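You operate a simulated robot arm through the tools that you are given. There is no shell and no other tool.

You are at the controls of a simulated robot arm. One attempt, no reset.

## Task
Wax the patch on the bread board's underside and press its two missing rubber feet in.
Fine: use the wooden pad and the amber wax; put the pad back. A coat counts when it lies all over at full strength: go over it till it gets no stronger.

The check looks at the end state, three seconds after you hand in, the way a careful person would. Anything else that was tipped, shoved, dropped, spilled or broken makes it a failure.

## Robot
A 6-joint arm with a two-finger gripper, fixed in place. Base frame: the origin is at the foot of the arm, x ahead of it, y to its left, z up; the work surface is at about z = 0.86. Readings come in m, degrees, newtons and seconds.
It reaches about 1.298 m from its shoulder. Its first joint turns from -149.0 to 149.0 degrees. Payload 1.57 kg.
The tool frame sits at the grasp point between the pads (the TCP): z along the fingers, y along the line on which they close. The tips reach 0.021 m beyond it. Largest opening 0.07 m; the body of the gripper starts 0.05 m behind the TCP.
Orientation is that of the tool frame in the base frame, as [roll, pitch, yaw] about the fixed x, y, z axes, in that order (R = Rz(yaw) Ry(pitch) Rx(roll)). With the fingers straight down and closing along the base's y, the tool's x points along the base's -x, its y along +y and its z along -z.

## Interface
- The arm moves only by the tool step_arm. Its argument "targets" is text: rows parted by semicolons, each of 6 numbers parted by spaces: the shift along the base's x, y, z in m, then the turn, a rotation vector about the base's x, y, z in degrees. In form: x y z ax ay az; .... A call has 1 to 20 rows; each row shifts and turns the commanded pose from where the row before left it. "fingers" is the opening, from 0 (shut) to 1 (fully open), set as the call begins (left out, the last holds). Each row takes 0.2 s and may step no farther than 0.05 m and 8.6 degrees from the row before; otherwise, or with a gripper value out of range, the whole call is refused. Where a pose cannot be reached the arm comes as near as it can. A force on the tool above 40 N (or 10 N above the force at the start of the call, whichever is more), or a blocked arm, ends the call early, and 0.2 s more pass. Each finger halts on what it meets, pressing with about 30 N; the grip force reading is that of the motor and also rises with nothing between the fingers. The clock runs only during rows and for 0.2 s after the last one: add rows that do not move to give the fingers time. The reply holds the time, the measured pose of the TCP, the force on the tool along the base axes, the opening and the grip force, in the units named above and with some noise, with the torque about the TCP (base axes, N m) and any sound that the robot's microphone picked up.
- Cameras (640 x 400 px; columns grow to the right, rows downward): "scene" is fixed at [0.4002, 0.6491, 1.4586]; the picture's right is [0.47, 0.88, 0.00], its down [0.73, -0.39, -0.57] and it looks along [-0.50, 0.26, -0.83] (base axes); focal length 324 px, centre (320, 200). "wrist" rides on the gripper at [0.079, 0.004, -0.081] in the tool frame; the picture's right is [-0.05, 1.00, 0.00], its down [-0.67, -0.04, -0.75] and it looks along [-0.74, -0.04, 0.67] (tool axes); focal length 256 px, centre (320, 200). There is no depth. A picture from a camera that has moved, and an enlarged one, comes with that camera's place and axes in the base frame and with its lens.
- camera(camera): a new picture of that camera. The clock stands still meanwhile.
- raise_lower(by): slides the trunk up (or, below 0, down) by that many m; the arm rides with it, the base frame stays. It gives what a move gives, with no picture.
- inspect(camera, box): a new picture of the part [left, top, right, bottom] of that camera's present view, enlarged. The clock stands still meanwhile.
- job_done(): hands the job in; it is judged then, once.

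Nothing tells you positions but the pictures and the camera data. Unless the task says otherwise, let go and move clear before handing in.

The tools are called as name(argument=value, ...) on one line, values as JSON. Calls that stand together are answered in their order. step_arm: Moves the arm, as the interface text tells. Its arguments: {"type":"object","properties":{"targets":{"type":"string"},"fingers":{"type":"number"}},"required":["targets"]} The other tools are called the same way: raise_lower (by) slides the trunk up or down; camera (camera) takes a picture; inspect (camera, box) takes an enlarged picture of a part of a camera's view; job_done () hands the job in.

At the start:

```text
clock: 0.0
tool_pos: [0.1761, 0.6735, 1.1719]
tcp_rot: [-179.9, 0.1, -179.9]
wrist_force: [-0.2, -0.2, 0.5]
wrist_torque: [-0.02, 0.02, -0.01]
finger_gap: 0.0702
grip_force: 0.1
trunk travel left (down, up): [-0.852, 0.118]
```

scene: 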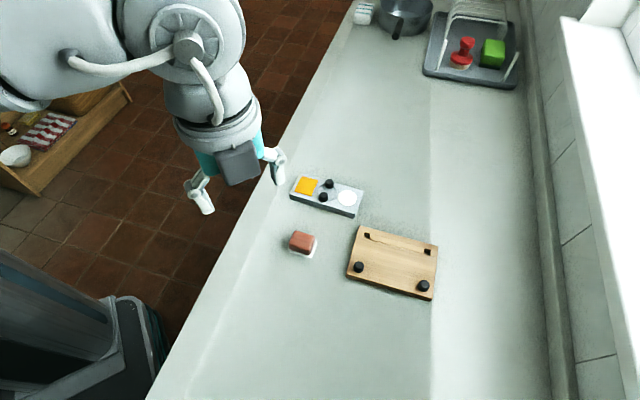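
wrist: 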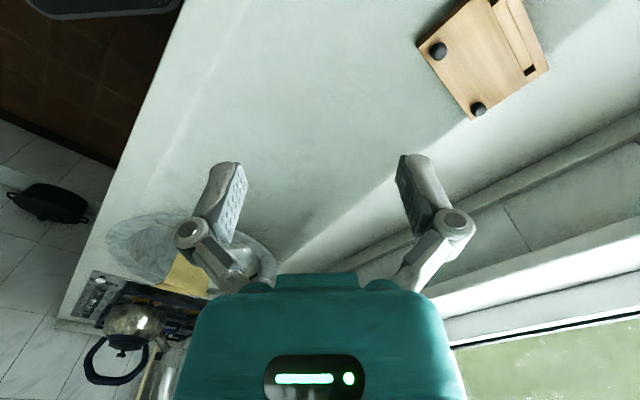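

I see a bread board lying underside-up on the counter with two rubber feet at its near corners, a tray with amber wax, two loose feet and a white puck, and a reddish-brown pad. I'll look closer before moving anything.

inspect(camera="scene", box=[270, 160, 460, 310])

inspect(camera="scene", box=[340, 215, 450, 305])

inspect(camera="scene", box=[280, 165, 370, 265])

inspect(camera="scene", box=[340, 0, 540, 100])

```text
2.67 times, centred on (365, 235) of scene
camera zoom: at [0.4002, 0.6491, 1.4586], right [0.47, 0.88, 0.0], down [0.73, -0.39, -0.57], along [-0.5, 0.26, -0.83], focal length 865 px, centre (200, 107)
```

zoom: 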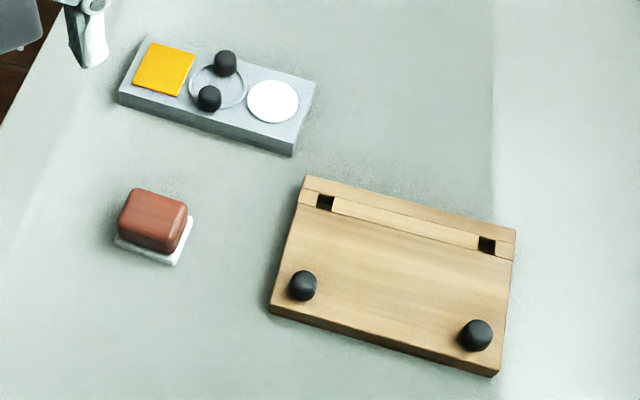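

```text
4.44 times, centred on (395, 260) of scene
camera zoom: at [0.4002, 0.6491, 1.4586], right [0.47, 0.88, 0.0], down [0.73, -0.39, -0.57], along [-0.5, 0.26, -0.83], focal length 1442 px, centre (-13, -67)
```

zoom: 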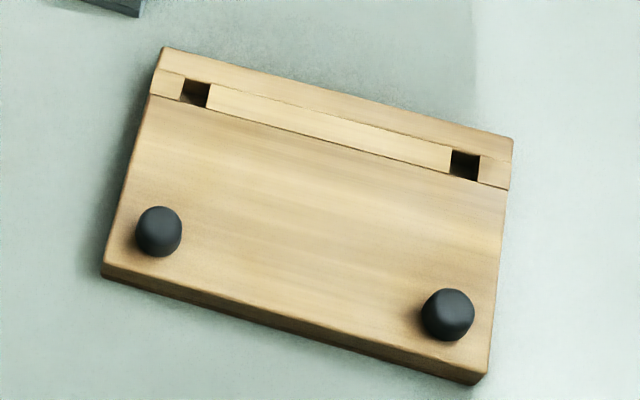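

```text
4.00 times, centred on (325, 215) of scene
camera zoom: at [0.4002, 0.6491, 1.4586], right [0.47, 0.88, 0.0], down [0.73, -0.39, -0.57], along [-0.5, 0.26, -0.83], focal length 1298 px, centre (300, 140)
```

zoom: 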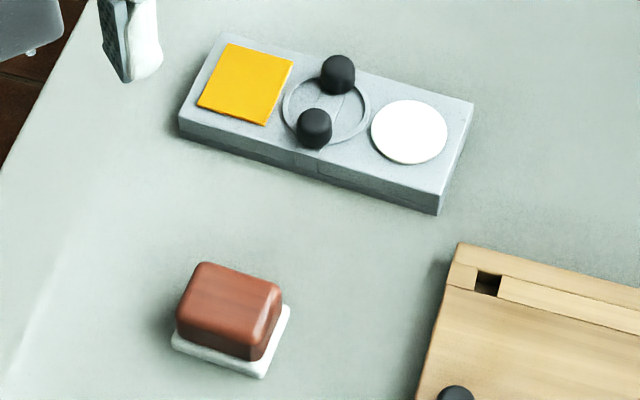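

```text
3.20 times, centred on (440, 50) of scene
camera zoom: at [0.4002, 0.6491, 1.4586], right [0.47, 0.88, 0.0], down [0.73, -0.39, -0.57], along [-0.5, 0.26, -0.83], focal length 1038 px, centre (-64, 680)
```

zoom: 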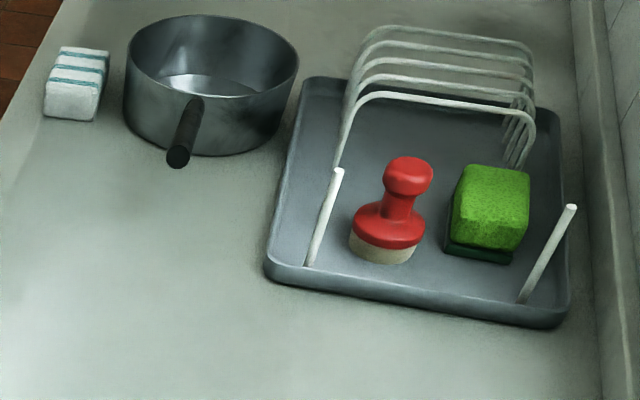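

The patch appears to be the paler strip between the two dark square sockets, but I want to confirm that from closer. I'll move the arm over the area at a safe height and use the wrist camera.

step_arm(targets="-0.021 0.0328 -0.008 0 0 0;-0.021 0.0328 -0.008 0 0 0;-0.021 0.0328 -0.008 0 0 0;-0.021 0.0328 -0.008 0 0 0;-0.021 0.0328 -0.008 0 0 0;-0.021 0.0328 -0.008 0 0 0", fingers=1)

camera(camera="wrist")

camera(camera="scene")

```text
clock: 1.4
tool_pos: [0.05, 0.8709, 1.17]
tcp_rot: [-180.0, 0.0, -180.0]
wrist_force: [-0.4, -0.5, 0.4]
wrist_torque: [0.0, 0.03, 0.01]
finger_gap: 0.0701
grip_force: 0.1
out of reach, approached as far as the arm can: row 1, 2, 3, 4, 5, 6
trunk travel left (down, up): [-0.852, 0.118]
```

```text
taken
camera wrist: at [-0.031, 0.8757, 1.2515], right [0.05, 1.0, 0.0], down [0.67, -0.04, 0.75], along [0.74, -0.04, -0.67], focal length 256 px, centre (320, 200)
```

wrist: 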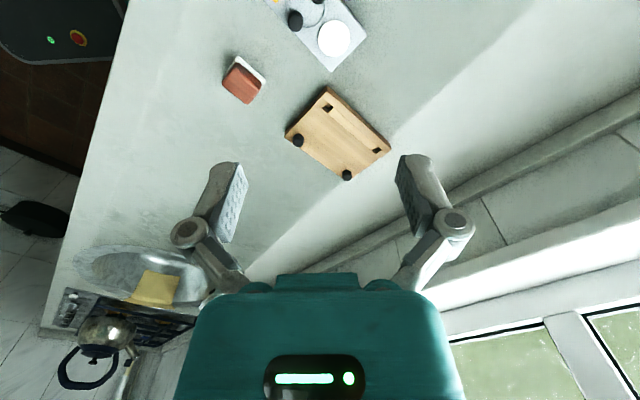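

```text
taken
```

scene: 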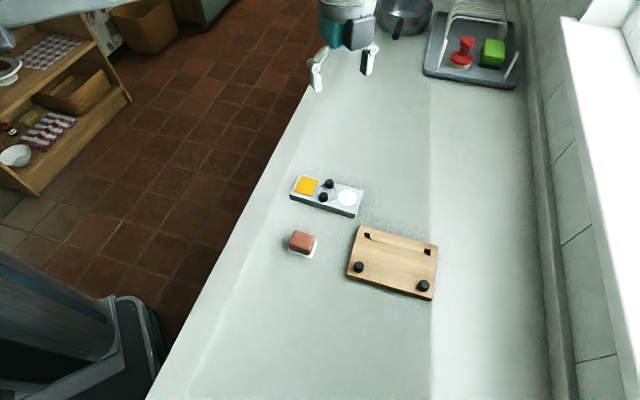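

The arm can't go lower at this trunk height, so the shoulder is too high for working at counter level. I'll lower the trunk in stages, checking the clearance each time.

raise_lower(by=-0.08)

step_arm(targets="0 0 0.03 0 0 0;0 0 0.03 0 0 0;0 0 0.02 0 0 0")

```text
clock: 2.6
tool_pos: [0.0499, 0.8696, 1.091]
tcp_rot: [179.9, 0.0, 179.9]
wrist_force: [-0.7, -0.8, 0.1]
wrist_torque: [0.0, 0.02, 0.02]
finger_gap: 0.0699
grip_force: 0.1
trunk travel left (down, up): [-0.772, 0.198]
```

```text
clock: 3.4
tool_pos: [0.05, 0.8709, 1.0901]
tcp_rot: [179.9, 0.1, -180.0]
wrist_force: [-0.3, 0.5, 0.3]
wrist_torque: [0.0, 0.01, -0.03]
finger_gap: 0.0699
grip_force: 0.1
out of reach, approached as far as the arm can: row 1, 2, 3
trunk travel left (down, up): [-0.772, 0.198]
```

Neither upward nor downward z moves seem to take effect, so I'll test small single moves to learn what this arm can do.

step_arm(targets="0 0 -0.01 0 0 0;0 0 0 0 0 0")

step_arm(targets="0 0 0 0 0 5;0 0 0 0 0 0")

```text
clock: 4.0
tool_pos: [0.0489, 0.87, 1.0918]
tcp_rot: [-179.9, 0.0, -180.0]
wrist_force: [-0.5, -0.1, 0.3]
wrist_torque: [0.02, -0.01, 0.01]
finger_gap: 0.0701
grip_force: 0.2
out of reach, approached as far as the arm can: row 1
trunk travel left (down, up): [-0.772, 0.198]
```

```text
clock: 4.6
tool_pos: [0.0497, 0.8703, 1.0916]
tcp_rot: [180.0, 0.0, -174.9]
wrist_force: [0.0, -0.4, 0.3]
wrist_torque: [-0.02, -0.03, 0.0]
finger_gap: 0.07
grip_force: 0.0
trunk travel left (down, up): [-0.772, 0.198]
```

Yaw and x/y work, but z only follows the trunk. I'll check whether tilt is possible, then turn back.

step_arm(targets="0 0 0 0 0 -5;0 0 0 0 4 0;0 0 0 0 0 0")

```text
clock: 5.4
tool_pos: [0.0498, 0.8706, 1.0914]
tcp_rot: [-180.0, -4.0, 179.9]
wrist_force: [0.7, -0.4, 0.3]
wrist_torque: [0.01, 0.0, -0.05]
finger_gap: 0.0698
grip_force: 0.1
trunk travel left (down, up): [-0.772, 0.198]
```

Tilt works; only z is left to the trunk. I'll level the tool again and take close pictures with the wrist camera.

step_arm(targets="0 0 0 0 -4 0;-0.03 0 0 0 0 0;-0.04 0 0 0 0 0;-0.04 0 0 0 0 0;0 0 0 0 0 0")

camera(camera="wrist")

inspect(camera="wrist", box=[220, 0, 420, 160])

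```text
clock: 6.6
tool_pos: [-0.0603, 0.8705, 1.0915]
tcp_rot: [-180.0, 0.0, 179.9]
wrist_force: [-0.3, 0.0, 0.5]
wrist_torque: [0.03, -0.03, 0.0]
finger_gap: 0.0701
grip_force: 0.0
trunk travel left (down, up): [-0.772, 0.198]
```

```text
taken
camera wrist: at [-0.141, 0.8748, 1.1718], right [0.05, 1.0, 0.0], down [0.67, -0.04, 0.75], along [0.74, -0.04, -0.67], focal length 256 px, centre (320, 200)
```

wrist: 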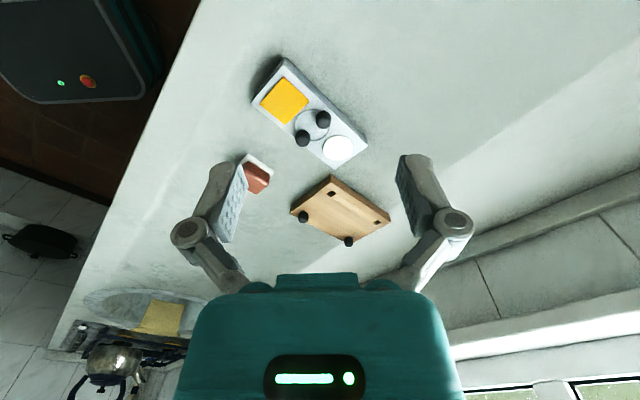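

```text
2.50 times, centred on (320, 80) of wrist
camera zoom: at [-0.141, 0.8748, 1.1718], right [0.05, 1.0, 0.0], down [0.67, -0.04, 0.75], along [0.74, -0.04, -0.67], focal length 640 px, centre (320, 500)
```

zoom: 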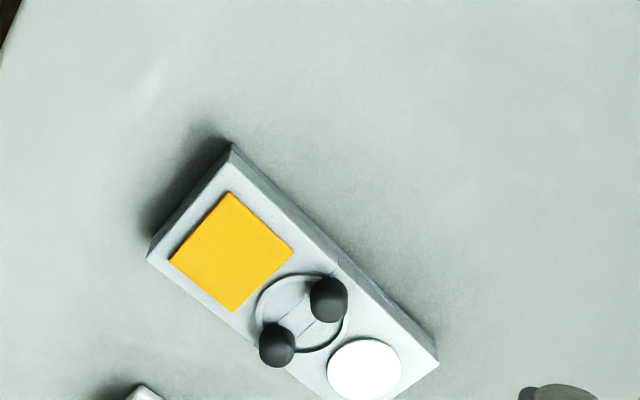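

The tray, wax, pad and board all sit at roughly 45° in the base frame. Next I'll move over the board to look at its surface closely and find the patch.

step_arm(targets="0.045 0.003 0 0 0 0;0.045 0.003 0 0 0 0;0.045 0.003 0 0 0 0;0.045 0.003 0 0 0 0;0.045 0.003 0 0 0 0;0.045 0.003 0 0 0 0;0 0 0 0 0 0")

inspect(camera="wrist", box=[200, 0, 440, 150])

camera(camera="wrist")

```text
clock: 8.2
tool_pos: [0.2095, 0.8888, 1.0917]
tcp_rot: [180.0, 0.0, -180.0]
wrist_force: [0.1, -0.2, -0.5]
wrist_torque: [0.0, -0.02, 0.0]
finger_gap: 0.07
grip_force: 0.0
trunk travel left (down, up): [-0.772, 0.198]
```

```text
2.67 times, centred on (320, 75) of wrist
camera zoom: at [0.1298, 0.8921, 1.1719], right [0.05, 1.0, 0.0], down [0.67, -0.03, 0.74], along [0.74, -0.04, -0.67], focal length 683 px, centre (320, 533)
```

zoom: 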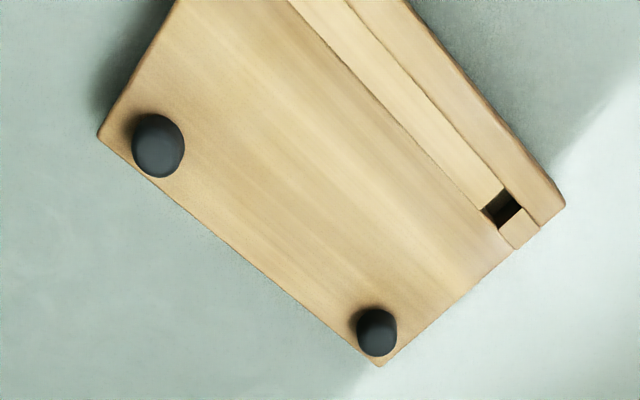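

```text
taken
camera wrist: at [0.1298, 0.8921, 1.1719], right [0.05, 1.0, 0.0], down [0.67, -0.03, 0.74], along [0.74, -0.04, -0.67], focal length 256 px, centre (320, 200)
```

wrist: 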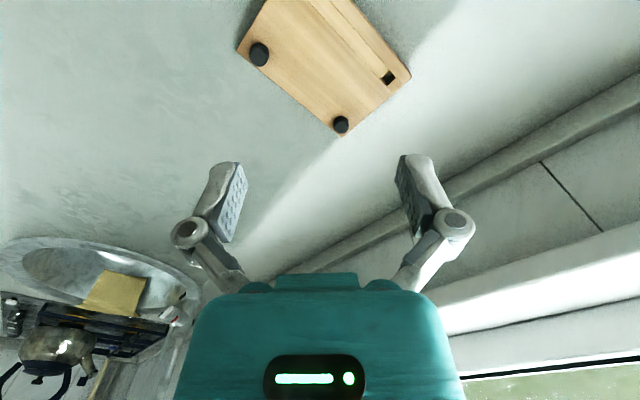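

The whole board isn't in view, so I'll back off a little and zoom in on its surface.

step_arm(targets="-0.045 0 0 0 0 0;-0.045 0 0 0 0 0;0 0 0 0 0 0")

inspect(camera="wrist", box=[240, 30, 420, 160])

inspect(camera="wrist", box=[270, 60, 370, 130])

inspect(camera="scene", box=[350, 225, 440, 300])

```text
clock: 9.0
tool_pos: [0.1202, 0.888, 1.0914]
tcp_rot: [-180.0, 0.0, 180.0]
wrist_force: [1.1, -0.8, 0.5]
wrist_torque: [0.01, 0.02, -0.01]
finger_gap: 0.07
grip_force: 0.0
trunk travel left (down, up): [-0.772, 0.198]
```

```text
3.08 times, centred on (330, 95) of wrist
camera zoom: at [0.0394, 0.8924, 1.1718], right [0.05, 1.0, 0.0], down [0.67, -0.04, 0.75], along [0.74, -0.04, -0.67], focal length 788 px, centre (289, 523)
```

zoom: 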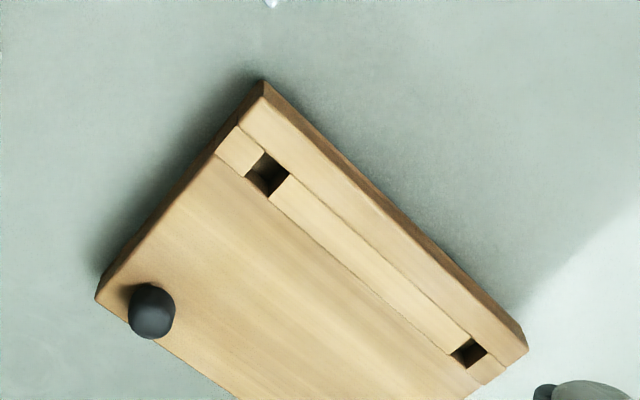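

```text
5.71 times, centred on (320, 95) of wrist
camera zoom: at [0.0394, 0.8924, 1.1718], right [0.05, 1.0, 0.0], down [0.67, -0.04, 0.75], along [0.74, -0.04, -0.67], focal length 1463 px, centre (320, 800)
```

zoom: 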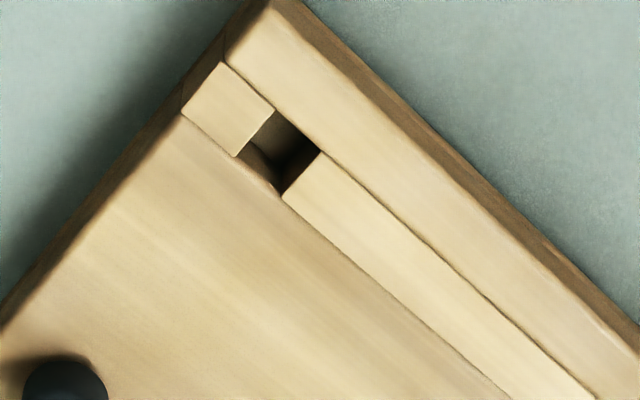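

```text
5.33 times, centred on (395, 262) of scene
camera zoom: at [0.4002, 0.6491, 1.4586], right [0.47, 0.88, 0.0], down [0.73, -0.39, -0.57], along [-0.5, 0.26, -0.83], focal length 1730 px, centre (-80, -133)
```

zoom: 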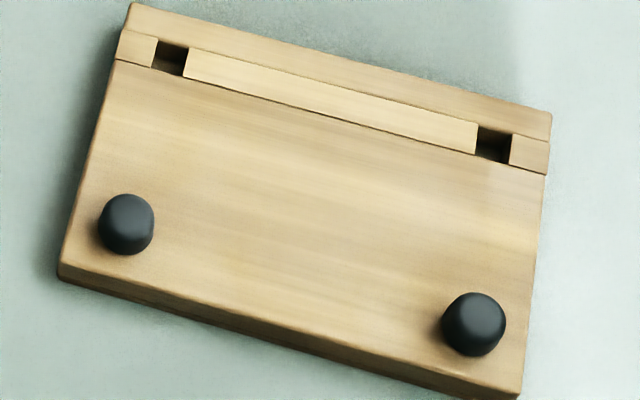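

A faint duller region may lie in the middle of the board's main face. I'll zoom in tighter on it.

inspect(camera="scene", box=[362, 240, 432, 284])

inspect(camera="scene", box=[376, 240, 420, 276])

inspect(camera="wrist", box=[260, 60, 400, 170])

```text
9.09 times, centred on (397, 262) of scene
camera zoom: at [0.4002, 0.6491, 1.4586], right [0.47, 0.88, 0.0], down [0.73, -0.39, -0.57], along [-0.5, 0.26, -0.83], focal length 2949 px, centre (-380, -364)
```

zoom: 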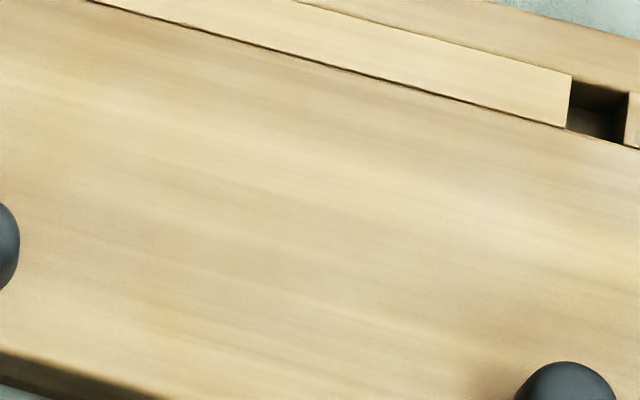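

```text
11.11 times, centred on (398, 258) of scene
camera zoom: at [0.4002, 0.6491, 1.4586], right [0.47, 0.88, 0.0], down [0.73, -0.39, -0.57], along [-0.5, 0.26, -0.83], focal length 3604 px, centre (-547, -444)
```

zoom: 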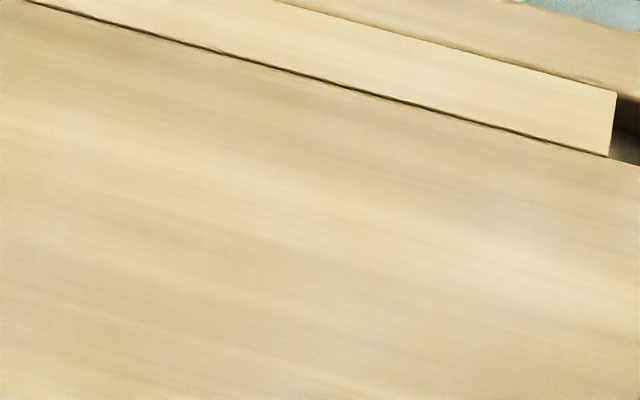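

```text
3.64 times, centred on (330, 115) of wrist
camera zoom: at [0.0394, 0.8924, 1.1718], right [0.05, 1.0, 0.0], down [0.67, -0.04, 0.75], along [0.74, -0.04, -0.67], focal length 931 px, centre (284, 509)
```

zoom: 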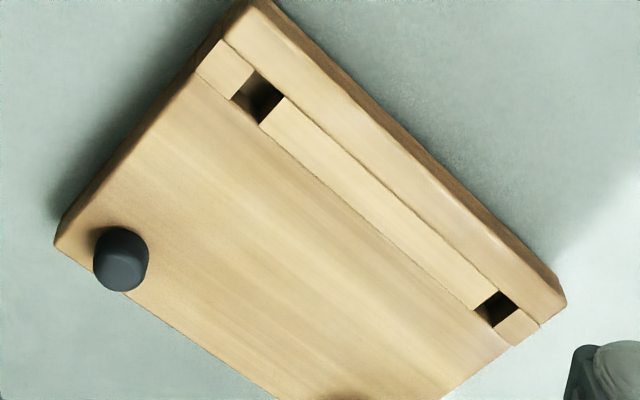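

The patch looks like a faintly paler area in the middle of the main face. Next I'll take a closer look at the pad and its white base, moving over it and lowering the trunk a little.

step_arm(targets="-0.01 -0.043 0 0 0 0;-0.01 -0.043 0 0 0 0;-0.01 -0.042 0 0 0 0;0 0 0 0 0 0")

raise_lower(by=-0.08)

camera(camera="wrist")

inspect(camera="wrist", box=[240, 0, 400, 100])

```text
clock: 10.0
tool_pos: [0.089, 0.7598, 1.0918]
tcp_rot: [180.0, 0.0, 180.0]
wrist_force: [-0.5, -0.8, -0.2]
wrist_torque: [0.0, 0.0, 0.0]
finger_gap: 0.0698
grip_force: 0.1
trunk travel left (down, up): [-0.772, 0.198]
```

```text
clock: 11.1
tool_pos: [0.0892, 0.7589, 1.0108]
tcp_rot: [180.0, 0.0, -179.9]
wrist_force: [0.3, 0.3, 0.0]
wrist_torque: [0.01, 0.03, -0.01]
finger_gap: 0.0696
grip_force: 0.0
trunk travel left (down, up): [-0.692, 0.278]
```

```text
taken
camera wrist: at [0.0091, 0.7635, 1.092], right [0.05, 1.0, 0.0], down [0.67, -0.04, 0.75], along [0.74, -0.04, -0.67], focal length 256 px, centre (320, 200)
```

wrist: 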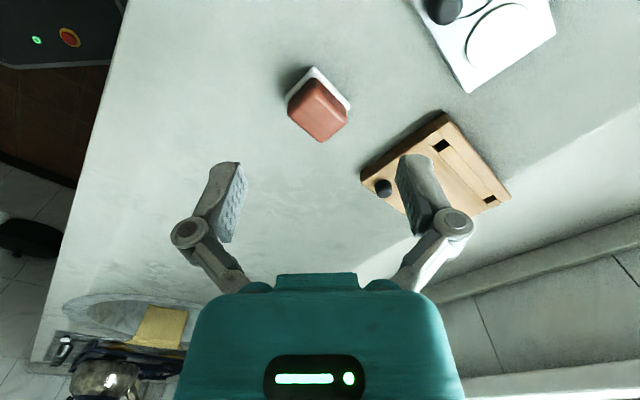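

```text
4.00 times, centred on (320, 50) of wrist
camera zoom: at [0.0091, 0.7635, 1.092], right [0.05, 1.0, 0.0], down [0.67, -0.04, 0.75], along [0.74, -0.04, -0.67], focal length 1024 px, centre (320, 800)
```

zoom: 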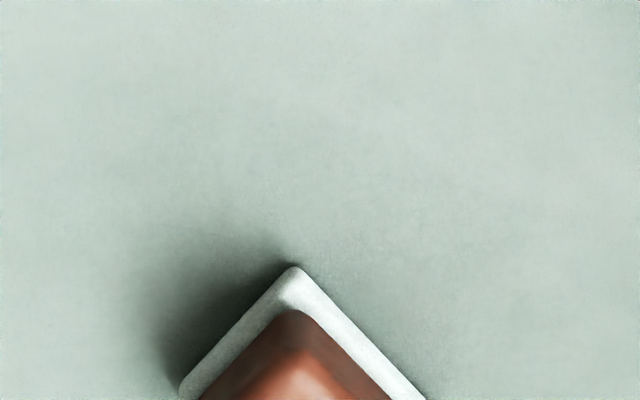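

inspect(camera="wrist", box=[260, 50, 380, 150])

inspect(camera="scene", box=[280, 225, 330, 262])

inspect(camera="wrist", box=[355, 100, 520, 220])

```text
4.00 times, centred on (320, 100) of wrist
camera zoom: at [0.0091, 0.7635, 1.092], right [0.05, 1.0, 0.0], down [0.67, -0.04, 0.75], along [0.74, -0.04, -0.67], focal length 1024 px, centre (320, 600)
```

zoom: 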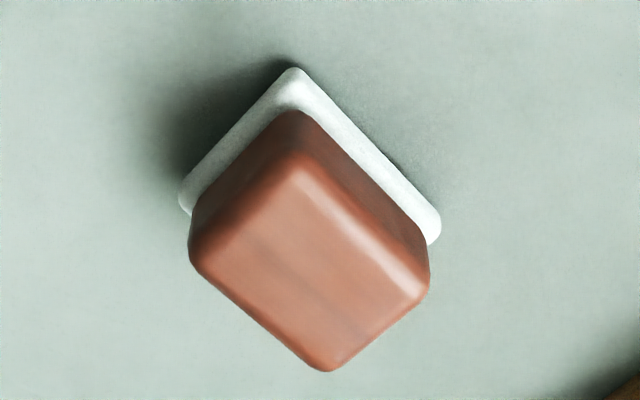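

```text
10.81 times, centred on (305, 244) of scene
camera zoom: at [0.4002, 0.6491, 1.4586], right [0.47, 0.88, 0.0], down [0.73, -0.39, -0.57], along [-0.5, 0.26, -0.83], focal length 3507 px, centre (482, -270)
```

zoom: 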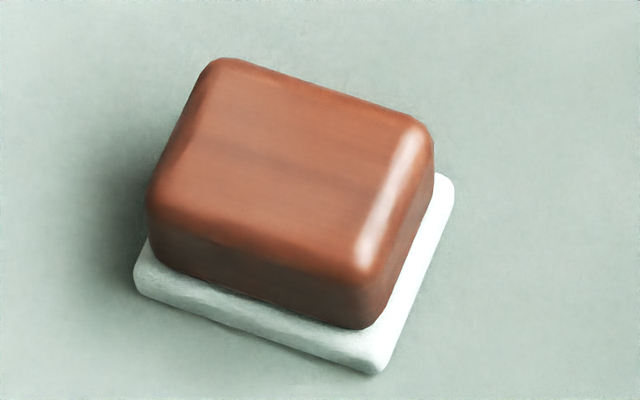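

```text
3.33 times, centred on (438, 160) of wrist
camera zoom: at [0.0091, 0.7635, 1.092], right [0.05, 1.0, 0.0], down [0.67, -0.04, 0.75], along [0.74, -0.04, -0.67], focal length 853 px, centre (-72, 333)
```

zoom: 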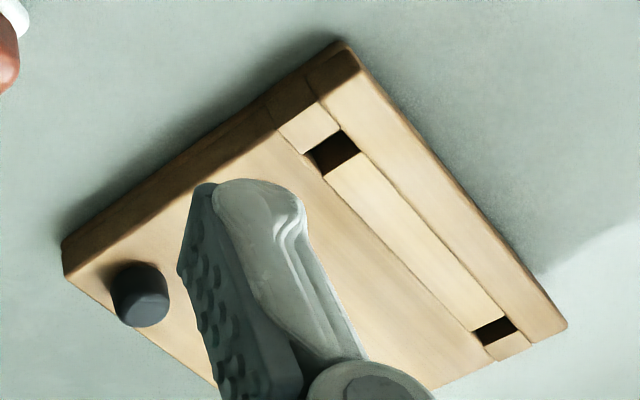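

The pad is a wooden block on a white felt base of about 5 × 4 cm, centred near (0.127, 0.755) with its long side at about 42°. I'll yaw the tool about 42° to match and look straight at the board face to find the patch bounds.

step_arm(targets="0.03 0.024 0 0 0 8.4;0.03 0.024 0 0 0 8.4;0.03 0.024 0 0 0 8.4;0.03 0.024 0 0 0 8.4;0.03 0.024 0 0 0 8.4;0 0 0 0 0 0")

camera(camera="wrist")

inspect(camera="wrist", box=[220, 0, 420, 160])

```text
clock: 12.5
tool_pos: [0.24, 0.8804, 1.0113]
tcp_rot: [-180.0, 0.0, -137.9]
wrist_force: [0.2, -0.6, -0.7]
wrist_torque: [-0.01, 0.01, -0.01]
finger_gap: 0.07
grip_force: 0.1
trunk travel left (down, up): [-0.692, 0.278]
```

```text
taken
camera wrist: at [0.1769, 0.8293, 1.0918], right [-0.63, 0.78, 0.0], down [0.52, 0.42, 0.74], along [0.58, 0.47, -0.67], focal length 256 px, centre (320, 200)
```

wrist: 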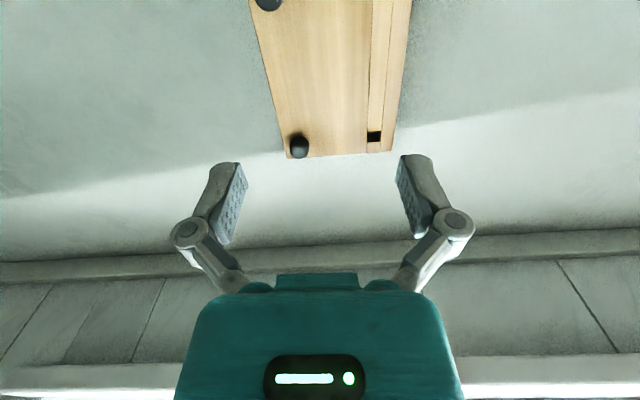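

```text
2.50 times, centred on (320, 80) of wrist
camera zoom: at [0.1769, 0.8293, 1.0918], right [-0.63, 0.78, 0.0], down [0.52, 0.42, 0.74], along [0.58, 0.47, -0.67], focal length 640 px, centre (320, 500)
```

zoom: 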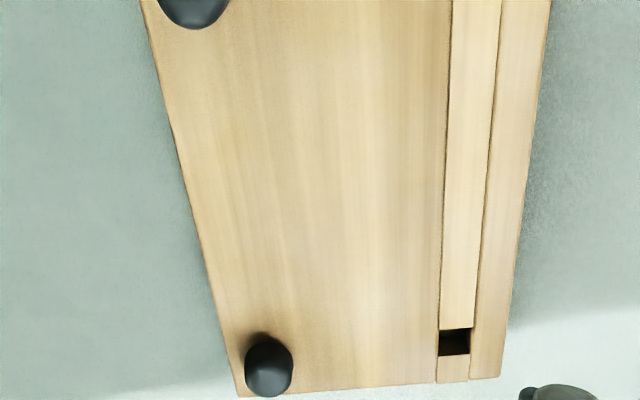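

inspect(camera="wrist", box=[262, 0, 382, 80])

inspect(camera="wrist", box=[262, 60, 400, 160])

inspect(camera="scene", box=[340, 220, 450, 305])

```text
5.00 times, centred on (322, 40) of wrist
camera zoom: at [0.1769, 0.8293, 1.0918], right [-0.63, 0.78, 0.0], down [0.52, 0.42, 0.74], along [0.58, 0.47, -0.67], focal length 1280 px, centre (310, 1000)
```

zoom: 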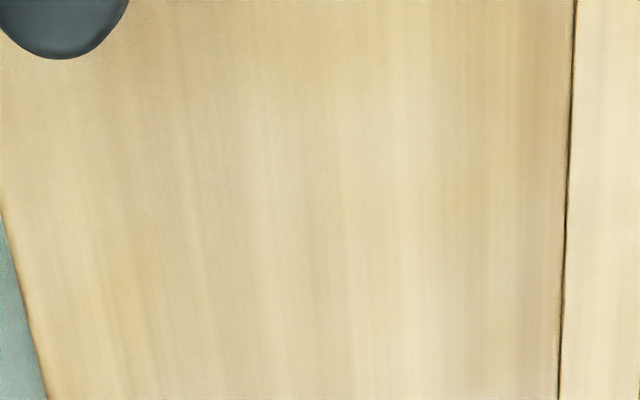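

```text
4.00 times, centred on (331, 110) of wrist
camera zoom: at [0.1769, 0.8293, 1.0918], right [-0.63, 0.78, 0.0], down [0.52, 0.42, 0.74], along [0.58, 0.47, -0.67], focal length 1024 px, centre (276, 560)
```

zoom: 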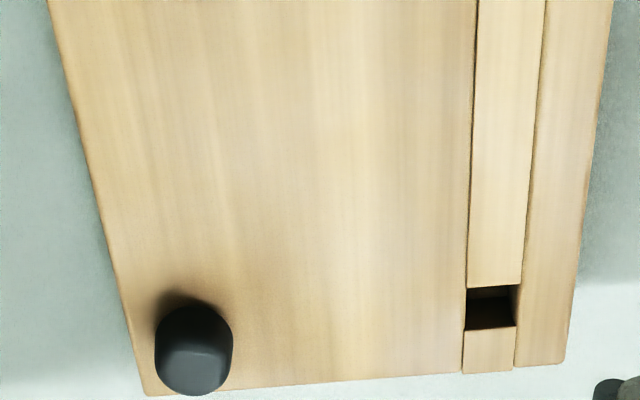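

```text
4.71 times, centred on (395, 262) of scene
camera zoom: at [0.4002, 0.6491, 1.4586], right [0.47, 0.88, 0.0], down [0.73, -0.39, -0.57], along [-0.5, 0.26, -0.83], focal length 1526 px, centre (-33, -94)
```

zoom: 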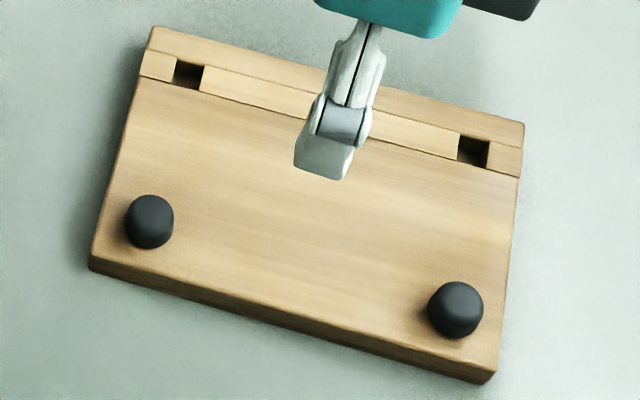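

The patch is only faintly visible, roughly centred between the groove and the feet, so I'll judge its extent by how the wax shows. Next I'll go above the pad and check alignment before grasping it.

step_arm(targets="-0.02825 -0.0313 0 0 0 0;-0.02825 -0.0313 0 0 0 0;-0.02825 -0.0313 0 0 0 0;-0.02835 -0.0314 0 0 0 0;0 0 0 0 0 0", fingers=1)

raise_lower(by=-0.06)

camera(camera="wrist")

inspect(camera="scene", box=[260, 190, 350, 270])

```text
clock: 13.7
tool_pos: [0.1264, 0.7535, 1.0108]
tcp_rot: [179.9, 0.0, -137.9]
wrist_force: [1.1, 0.6, -1.3]
wrist_torque: [0.0, 0.0, 0.05]
finger_gap: 0.0698
grip_force: 0.0
trunk travel left (down, up): [-0.692, 0.278]
```

```text
clock: 14.7
tool_pos: [0.1261, 0.754, 0.9517]
tcp_rot: [-179.9, 0.0, -137.9]
wrist_force: [-0.7, -1.2, 0.7]
wrist_torque: [-0.01, -0.04, -0.02]
finger_gap: 0.07
grip_force: 0.1
trunk travel left (down, up): [-0.632, 0.338]
```

```text
taken
camera wrist: at [0.0628, 0.7035, 1.032], right [-0.63, 0.78, 0.0], down [0.52, 0.42, 0.75], along [0.58, 0.47, -0.67], focal length 256 px, centre (320, 200)
```

wrist: 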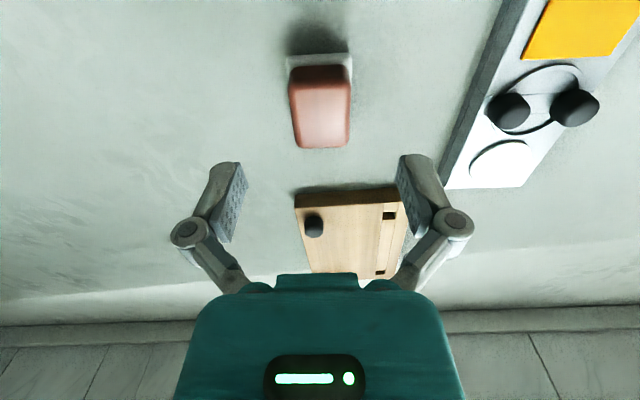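

```text
5.00 times, centred on (305, 230) of scene
camera zoom: at [0.4002, 0.6491, 1.4586], right [0.47, 0.88, 0.0], down [0.73, -0.39, -0.57], along [-0.5, 0.26, -0.83], focal length 1622 px, centre (395, 50)
```

zoom: 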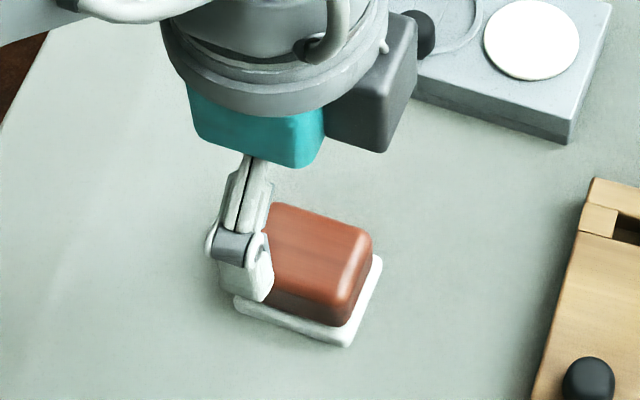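

The pad lines up well with the gripper yaw. I'll take an enlarged view to pin down its centre before descending.

inspect(camera="wrist", box=[260, 30, 380, 155])

```text
3.20 times, centred on (320, 92) of wrist
camera zoom: at [0.0628, 0.7035, 1.032], right [-0.63, 0.78, 0.0], down [0.52, 0.42, 0.75], along [0.58, 0.47, -0.67], focal length 819 px, centre (320, 544)
```

zoom: 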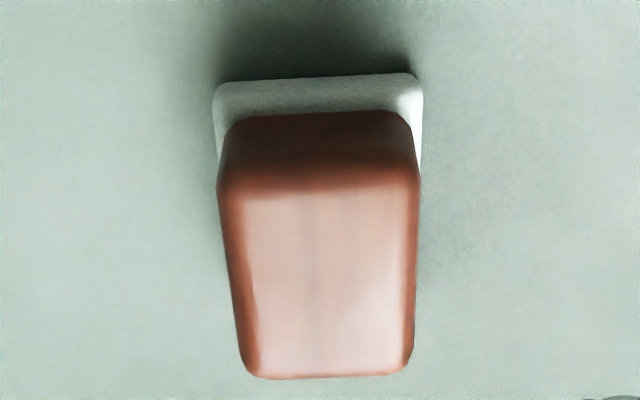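

The handle is about 3.5 cm wide, centred across the fingers and about 4 mm ahead of the TCP. I'll shift by that, lower so the tips sit just above the felt, and close.

step_arm(targets="0.003 0.0027 0 0 0 0;0 0 0 0 0 0", fingers=1)

raise_lower(by=-0.059)

camera(camera="wrist")

inspect(camera="scene", box=[260, 200, 350, 270])

```text
clock: 15.3
tool_pos: [0.1279, 0.756, 0.9501]
tcp_rot: [-179.9, -0.1, -138.0]
wrist_force: [-0.8, 0.3, 0.1]
wrist_torque: [-0.01, 0.02, -0.01]
finger_gap: 0.0697
grip_force: 0.0
trunk travel left (down, up): [-0.632, 0.338]
```

```text
clock: 16.3
tool_pos: [0.1284, 0.7557, 0.8925]
tcp_rot: [-180.0, -0.1, -138.1]
wrist_force: [0.3, 0.0, 0.4]
wrist_torque: [-0.02, 0.02, 0.0]
finger_gap: 0.07
grip_force: 0.1
trunk travel left (down, up): [-0.573, 0.397]
```

```text
taken
camera wrist: at [0.066, 0.7061, 0.9729], right [-0.63, 0.78, 0.0], down [0.52, 0.42, 0.75], along [0.58, 0.47, -0.67], focal length 256 px, centre (320, 200)
```

wrist: 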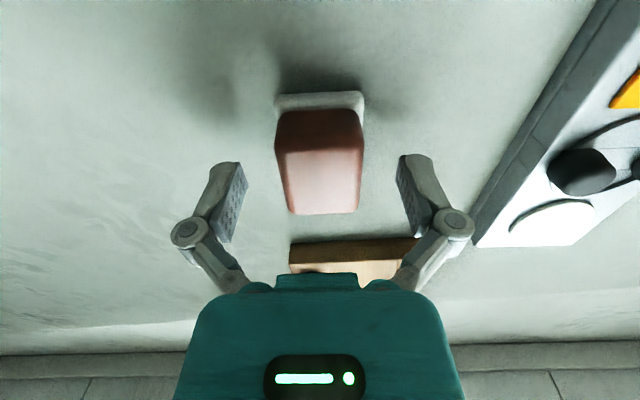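

```text
5.71 times, centred on (305, 235) of scene
camera zoom: at [0.4002, 0.6491, 1.4586], right [0.47, 0.88, 0.0], down [0.73, -0.39, -0.57], along [-0.5, 0.26, -0.83], focal length 1854 px, centre (406, 0)
```

zoom: 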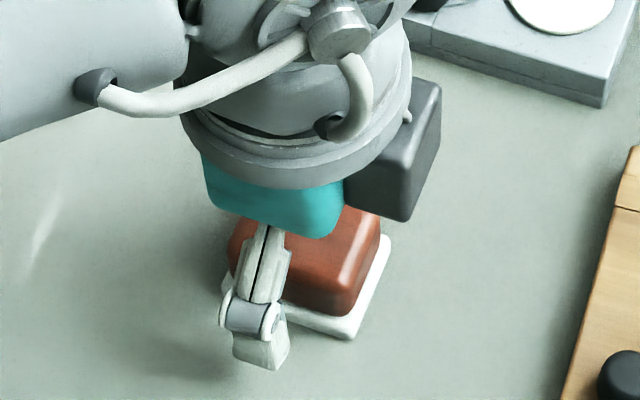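

The fingers straddle the handle evenly, with the tips just above the felt. I'll close the gripper.

step_arm(targets="0 0 0 0 0 0;0 0 0 0 0 0;0 0 0 0 0 0;0 0 0 0 0 0;0 0 0 0 0 0", fingers=0)

inspect(camera="scene", box=[260, 200, 350, 270])

camera(camera="wrist")

```text
clock: 17.5
tool_pos: [0.1291, 0.7572, 0.8915]
tcp_rot: [180.0, 0.0, -138.0]
wrist_force: [-1.3, 0.7, 3.6]
wrist_torque: [0.0, 0.02, -0.02]
finger_gap: 0.0349
grip_force: 30.0
trunk travel left (down, up): [-0.573, 0.397]
```

```text
5.71 times, centred on (305, 235) of scene
camera zoom: at [0.4002, 0.6491, 1.4586], right [0.47, 0.88, 0.0], down [0.73, -0.39, -0.57], along [-0.5, 0.26, -0.83], focal length 1854 px, centre (406, 0)
```

zoom: 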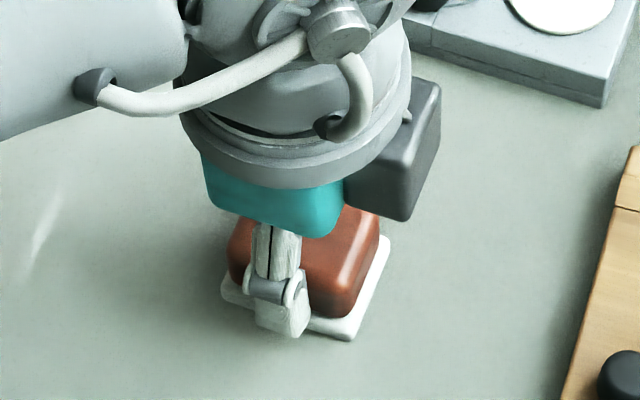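

```text
taken
camera wrist: at [0.0659, 0.7061, 0.9731], right [-0.63, 0.78, 0.0], down [0.52, 0.42, 0.75], along [0.58, 0.47, -0.67], focal length 256 px, centre (320, 200)
```

wrist: 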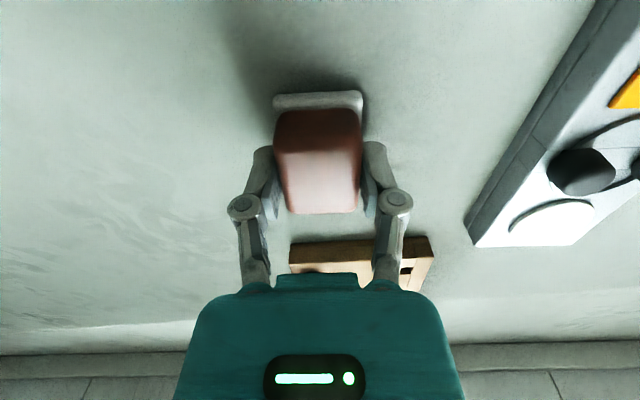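

The pad is held at 3.5 cm width. I'll lift it clear and carry it over the amber wax at about (0.004, 0.825).

raise_lower(by=0.06)

step_arm(targets="-0.0315 0.01675 0 0 0 0;-0.0315 0.01675 0 0 0 0;-0.0315 0.01675 0 0 0 0;-0.0315 0.01675 0 0 0 0;0 0 0 0 0 0")

camera(camera="wrist")

inspect(camera="scene", box=[270, 150, 370, 225])

```text
clock: 18.5
tool_pos: [0.1288, 0.7552, 0.9522]
tcp_rot: [-180.0, 0.0, -138.0]
wrist_force: [-0.4, -0.2, 0.0]
wrist_torque: [0.0, -0.01, 0.01]
finger_gap: 0.0352
grip_force: 29.4
trunk travel left (down, up): [-0.633, 0.337]
```

```text
clock: 19.7
tool_pos: [0.0017, 0.8243, 0.9519]
tcp_rot: [-180.0, 0.0, -137.9]
wrist_force: [0.2, 0.0, -0.7]
wrist_torque: [0.0, -0.01, 0.02]
finger_gap: 0.0349
grip_force: 30.0
trunk travel left (down, up): [-0.633, 0.337]
```

```text
taken
camera wrist: at [-0.0608, 0.7742, 1.0328], right [-0.63, 0.78, 0.0], down [0.52, 0.42, 0.75], along [0.58, 0.47, -0.67], focal length 256 px, centre (320, 200)
```

wrist: 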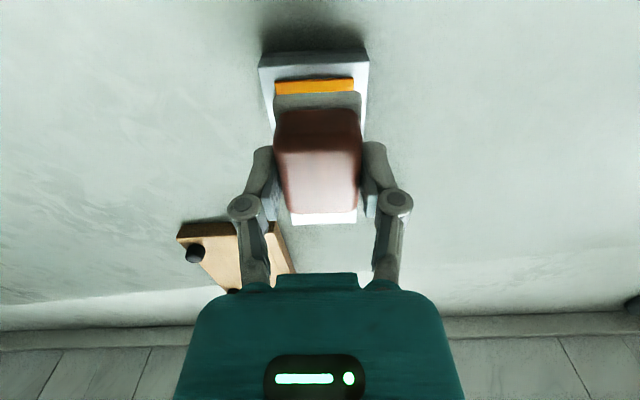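

```text
5.33 times, centred on (320, 188) of scene
camera zoom: at [0.4002, 0.6491, 1.4586], right [0.47, 0.88, 0.0], down [0.73, -0.39, -0.57], along [-0.5, 0.26, -0.83], focal length 1730 px, centre (320, 267)
```

zoom: 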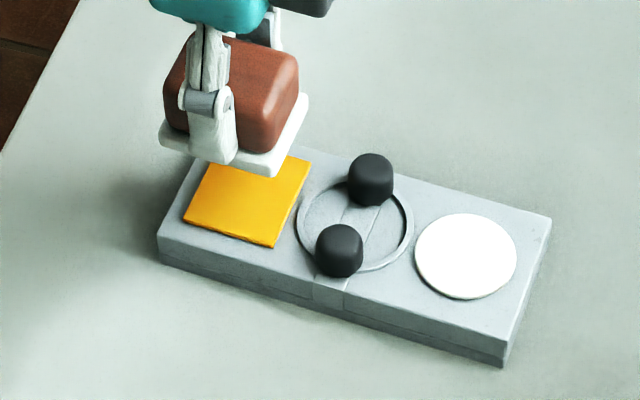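

The pad hangs over the wax, off-centre by about 3 mm, so I'll correct that and lower gently until it makes contact.

step_arm(targets="0.0035 -0.0009 0 0 0 0;0 0 0 0 0 0")

raise_lower(by=-0.03)

inspect(camera="scene", box=[270, 150, 370, 225])

```text
clock: 20.3
tool_pos: [0.0056, 0.823, 0.9523]
tcp_rot: [-179.9, 0.0, -138.0]
wrist_force: [0.8, 0.8, -0.2]
wrist_torque: [0.02, 0.01, -0.01]
finger_gap: 0.0349
grip_force: 30.1
trunk travel left (down, up): [-0.633, 0.337]
```

```text
clock: 21.1
tool_pos: [0.0063, 0.8224, 0.9228]
tcp_rot: [180.0, 0.0, -138.0]
wrist_force: [0.2, -0.4, -0.9]
wrist_torque: [0.02, -0.01, 0.03]
finger_gap: 0.0351
grip_force: 29.8
trunk travel left (down, up): [-0.603, 0.367]
```

```text
5.33 times, centred on (320, 188) of scene
camera zoom: at [0.4002, 0.6491, 1.4586], right [0.47, 0.88, 0.0], down [0.73, -0.39, -0.57], along [-0.5, 0.26, -0.83], focal length 1730 px, centre (320, 267)
```

zoom: 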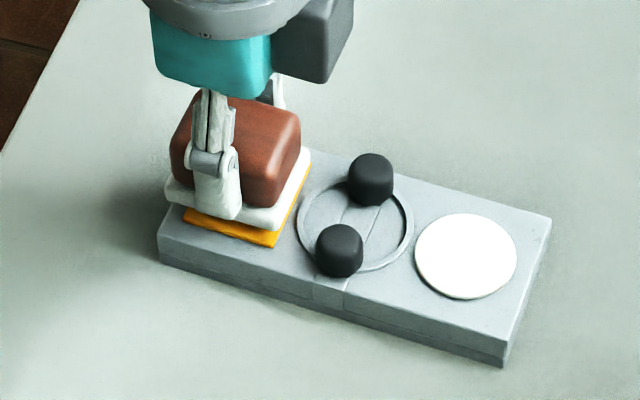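

raise_lower(by=-0.004)

raise_lower(by=-0.002)

inspect(camera="scene", box=[285, 165, 345, 215])

```text
clock: 21.6
tool_pos: [0.006, 0.8221, 0.9193]
tcp_rot: [180.0, -0.1, -138.0]
wrist_force: [0.0, -0.4, -0.6]
wrist_torque: [-0.02, 0.01, -0.01]
finger_gap: 0.0351
grip_force: 29.8
trunk travel left (down, up): [-0.599, 0.371]
```

```text
clock: 22.1
tool_pos: [0.007, 0.8222, 0.9175]
tcp_rot: [180.0, 0.0, -138.0]
wrist_force: [-0.6, 0.6, 2.8]
wrist_torque: [0.03, -0.03, 0.03]
finger_gap: 0.0349
grip_force: 29.9
trunk travel left (down, up): [-0.597, 0.373]
```

```text
8.00 times, centred on (315, 190) of scene
camera zoom: at [0.4002, 0.6491, 1.4586], right [0.47, 0.88, 0.0], down [0.73, -0.39, -0.57], along [-0.5, 0.26, -0.83], focal length 2595 px, centre (360, 280)
```

zoom: 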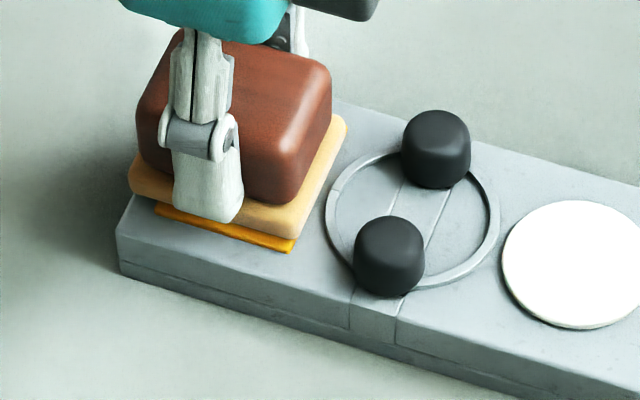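

Contact is made at about 3 N and the felt is already taking on amber. I'll rub gently back and forth to load it fully.

step_arm(targets="0.0022 0.002 0 0 0 0;0.0022 0.002 0 0 0 0;-0.0044 -0.004 0 0 0 0;-0.0044 -0.004 0 0 0 0;0.0044 0.004 0 0 0 0;0.0027 -0.003 0 0 0 0;-0.0027 0.003 0 0 0 0;-0.0027 0.003 0 0 0 0;0.0027 -0.003 0 0 0 0;0 0 0 0 0 0")

inspect(camera="scene", box=[285, 165, 345, 215])

```text
clock: 24.3
tool_pos: [0.005, 0.8226, 0.9164]
tcp_rot: [-179.9, -0.1, -137.9]
wrist_force: [0.2, 0.2, 3.7]
wrist_torque: [0.05, 0.03, 0.01]
finger_gap: 0.0351
grip_force: 30.3
trunk travel left (down, up): [-0.597, 0.373]
```

```text
8.00 times, centred on (315, 190) of scene
camera zoom: at [0.4002, 0.6491, 1.4586], right [0.47, 0.88, 0.0], down [0.73, -0.39, -0.57], along [-0.5, 0.26, -0.83], focal length 2595 px, centre (360, 280)
```

zoom: 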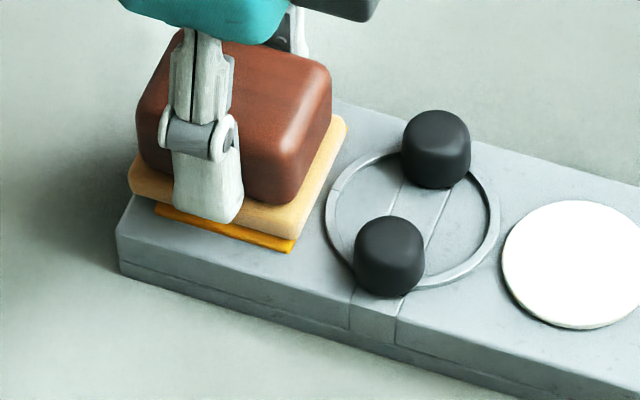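

The felt is evenly amber. I'll lift and carry the pad to the middle of the board, turning 3° to match the board's 45°.

raise_lower(by=0.04)

step_arm(targets="0.0385 0.01175 0 0 0 0.5;0.0385 0.01175 0 0 0 0.5;0.0385 0.01175 0 0 0 0.5;0.0385 0.01175 0 0 0 0.5;0.0385 0.01175 0 0 0 0.5;0.0387 0.01175 0 0 0 0.5;0 0 0 0 0 0")

camera(camera="wrist")

inspect(camera="scene", box=[340, 210, 450, 305])

inspect(camera="scene", box=[285, 165, 375, 225])

```text
clock: 25.2
tool_pos: [0.0052, 0.8224, 0.9572]
tcp_rot: [180.0, 0.0, -137.9]
wrist_force: [0.8, 0.3, -0.4]
wrist_torque: [0.01, -0.02, 0.0]
finger_gap: 0.0349
grip_force: 30.1
trunk travel left (down, up): [-0.637, 0.333]
```

```text
clock: 26.8
tool_pos: [0.2374, 0.893, 0.956]
tcp_rot: [179.9, 0.0, -134.9]
wrist_force: [0.1, 0.5, -1.2]
wrist_torque: [-0.04, 0.0, -0.01]
finger_gap: 0.0351
grip_force: 29.9
trunk travel left (down, up): [-0.637, 0.333]
```

```text
taken
camera wrist: at [0.1776, 0.8409, 1.0368], right [-0.67, 0.74, 0.0], down [0.5, 0.45, 0.74], along [0.55, 0.5, -0.67], focal length 256 px, centre (320, 200)
```

wrist: 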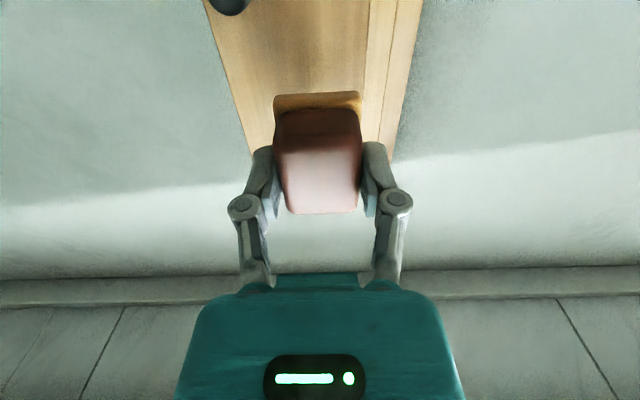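

```text
4.21 times, centred on (395, 258) of scene
camera zoom: at [0.4002, 0.6491, 1.4586], right [0.47, 0.88, 0.0], down [0.73, -0.39, -0.57], along [-0.5, 0.26, -0.83], focal length 1366 px, centre (4, -42)
```

zoom: 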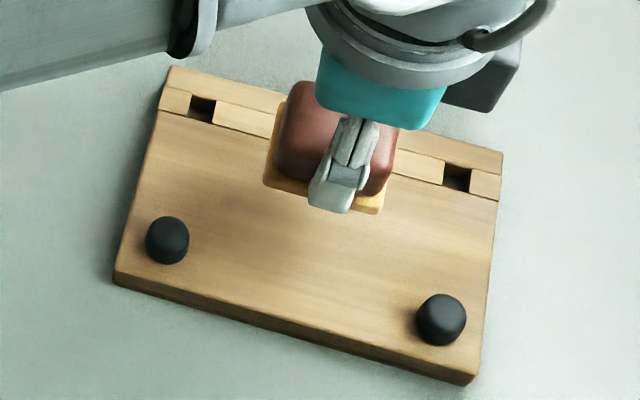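

```text
6.67 times, centred on (330, 195) of scene
camera zoom: at [0.4002, 0.6491, 1.4586], right [0.47, 0.88, 0.0], down [0.73, -0.39, -0.57], along [-0.5, 0.26, -0.83], focal length 2162 px, centre (253, 233)
```

zoom: 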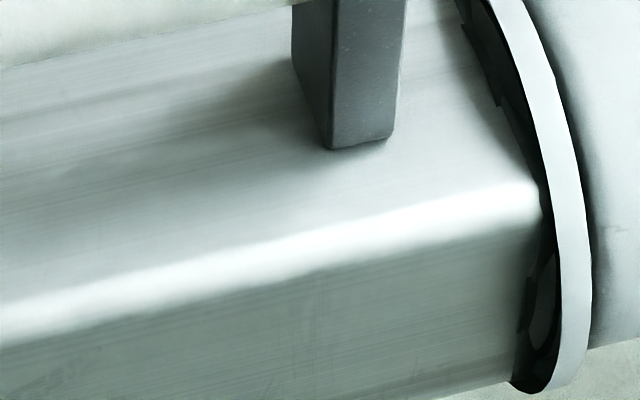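

inspect(camera="wrist", box=[200, 0, 440, 160])

```text
2.50 times, centred on (320, 80) of wrist
camera zoom: at [0.1776, 0.8409, 1.0368], right [-0.67, 0.74, 0.0], down [0.5, 0.45, 0.74], along [0.55, 0.5, -0.67], focal length 640 px, centre (320, 500)
```

zoom: 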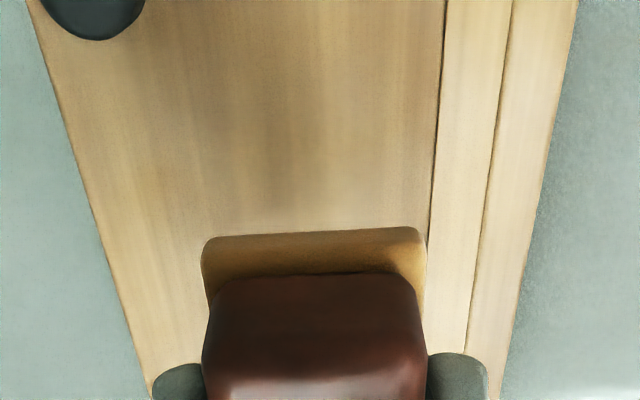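

The pad is centred on the board to within a millimetre or two. I'll lower it in careful steps to contact.

raise_lower(by=-0.036)

raise_lower(by=-0.004)

raise_lower(by=-0.002)

```text
clock: 27.6
tool_pos: [0.2373, 0.8936, 0.919]
tcp_rot: [179.9, 0.0, -135.1]
wrist_force: [-0.1, 0.2, -0.7]
wrist_torque: [0.01, 0.01, -0.02]
finger_gap: 0.0349
grip_force: 30.3
trunk travel left (down, up): [-0.601, 0.369]
```

```text
clock: 28.1
tool_pos: [0.2375, 0.8953, 0.9153]
tcp_rot: [-179.9, 0.0, -135.0]
wrist_force: [0.1, -0.8, -0.6]
wrist_torque: [0.0, -0.01, -0.04]
finger_gap: 0.0349
grip_force: 29.9
trunk travel left (down, up): [-0.597, 0.373]
```

```text
clock: 28.6
tool_pos: [0.2377, 0.8955, 0.9141]
tcp_rot: [180.0, 0.1, -135.1]
wrist_force: [0.1, 0.7, -0.6]
wrist_torque: [-0.04, -0.02, -0.03]
finger_gap: 0.0348
grip_force: 30.2
trunk travel left (down, up): [-0.595, 0.375]
```

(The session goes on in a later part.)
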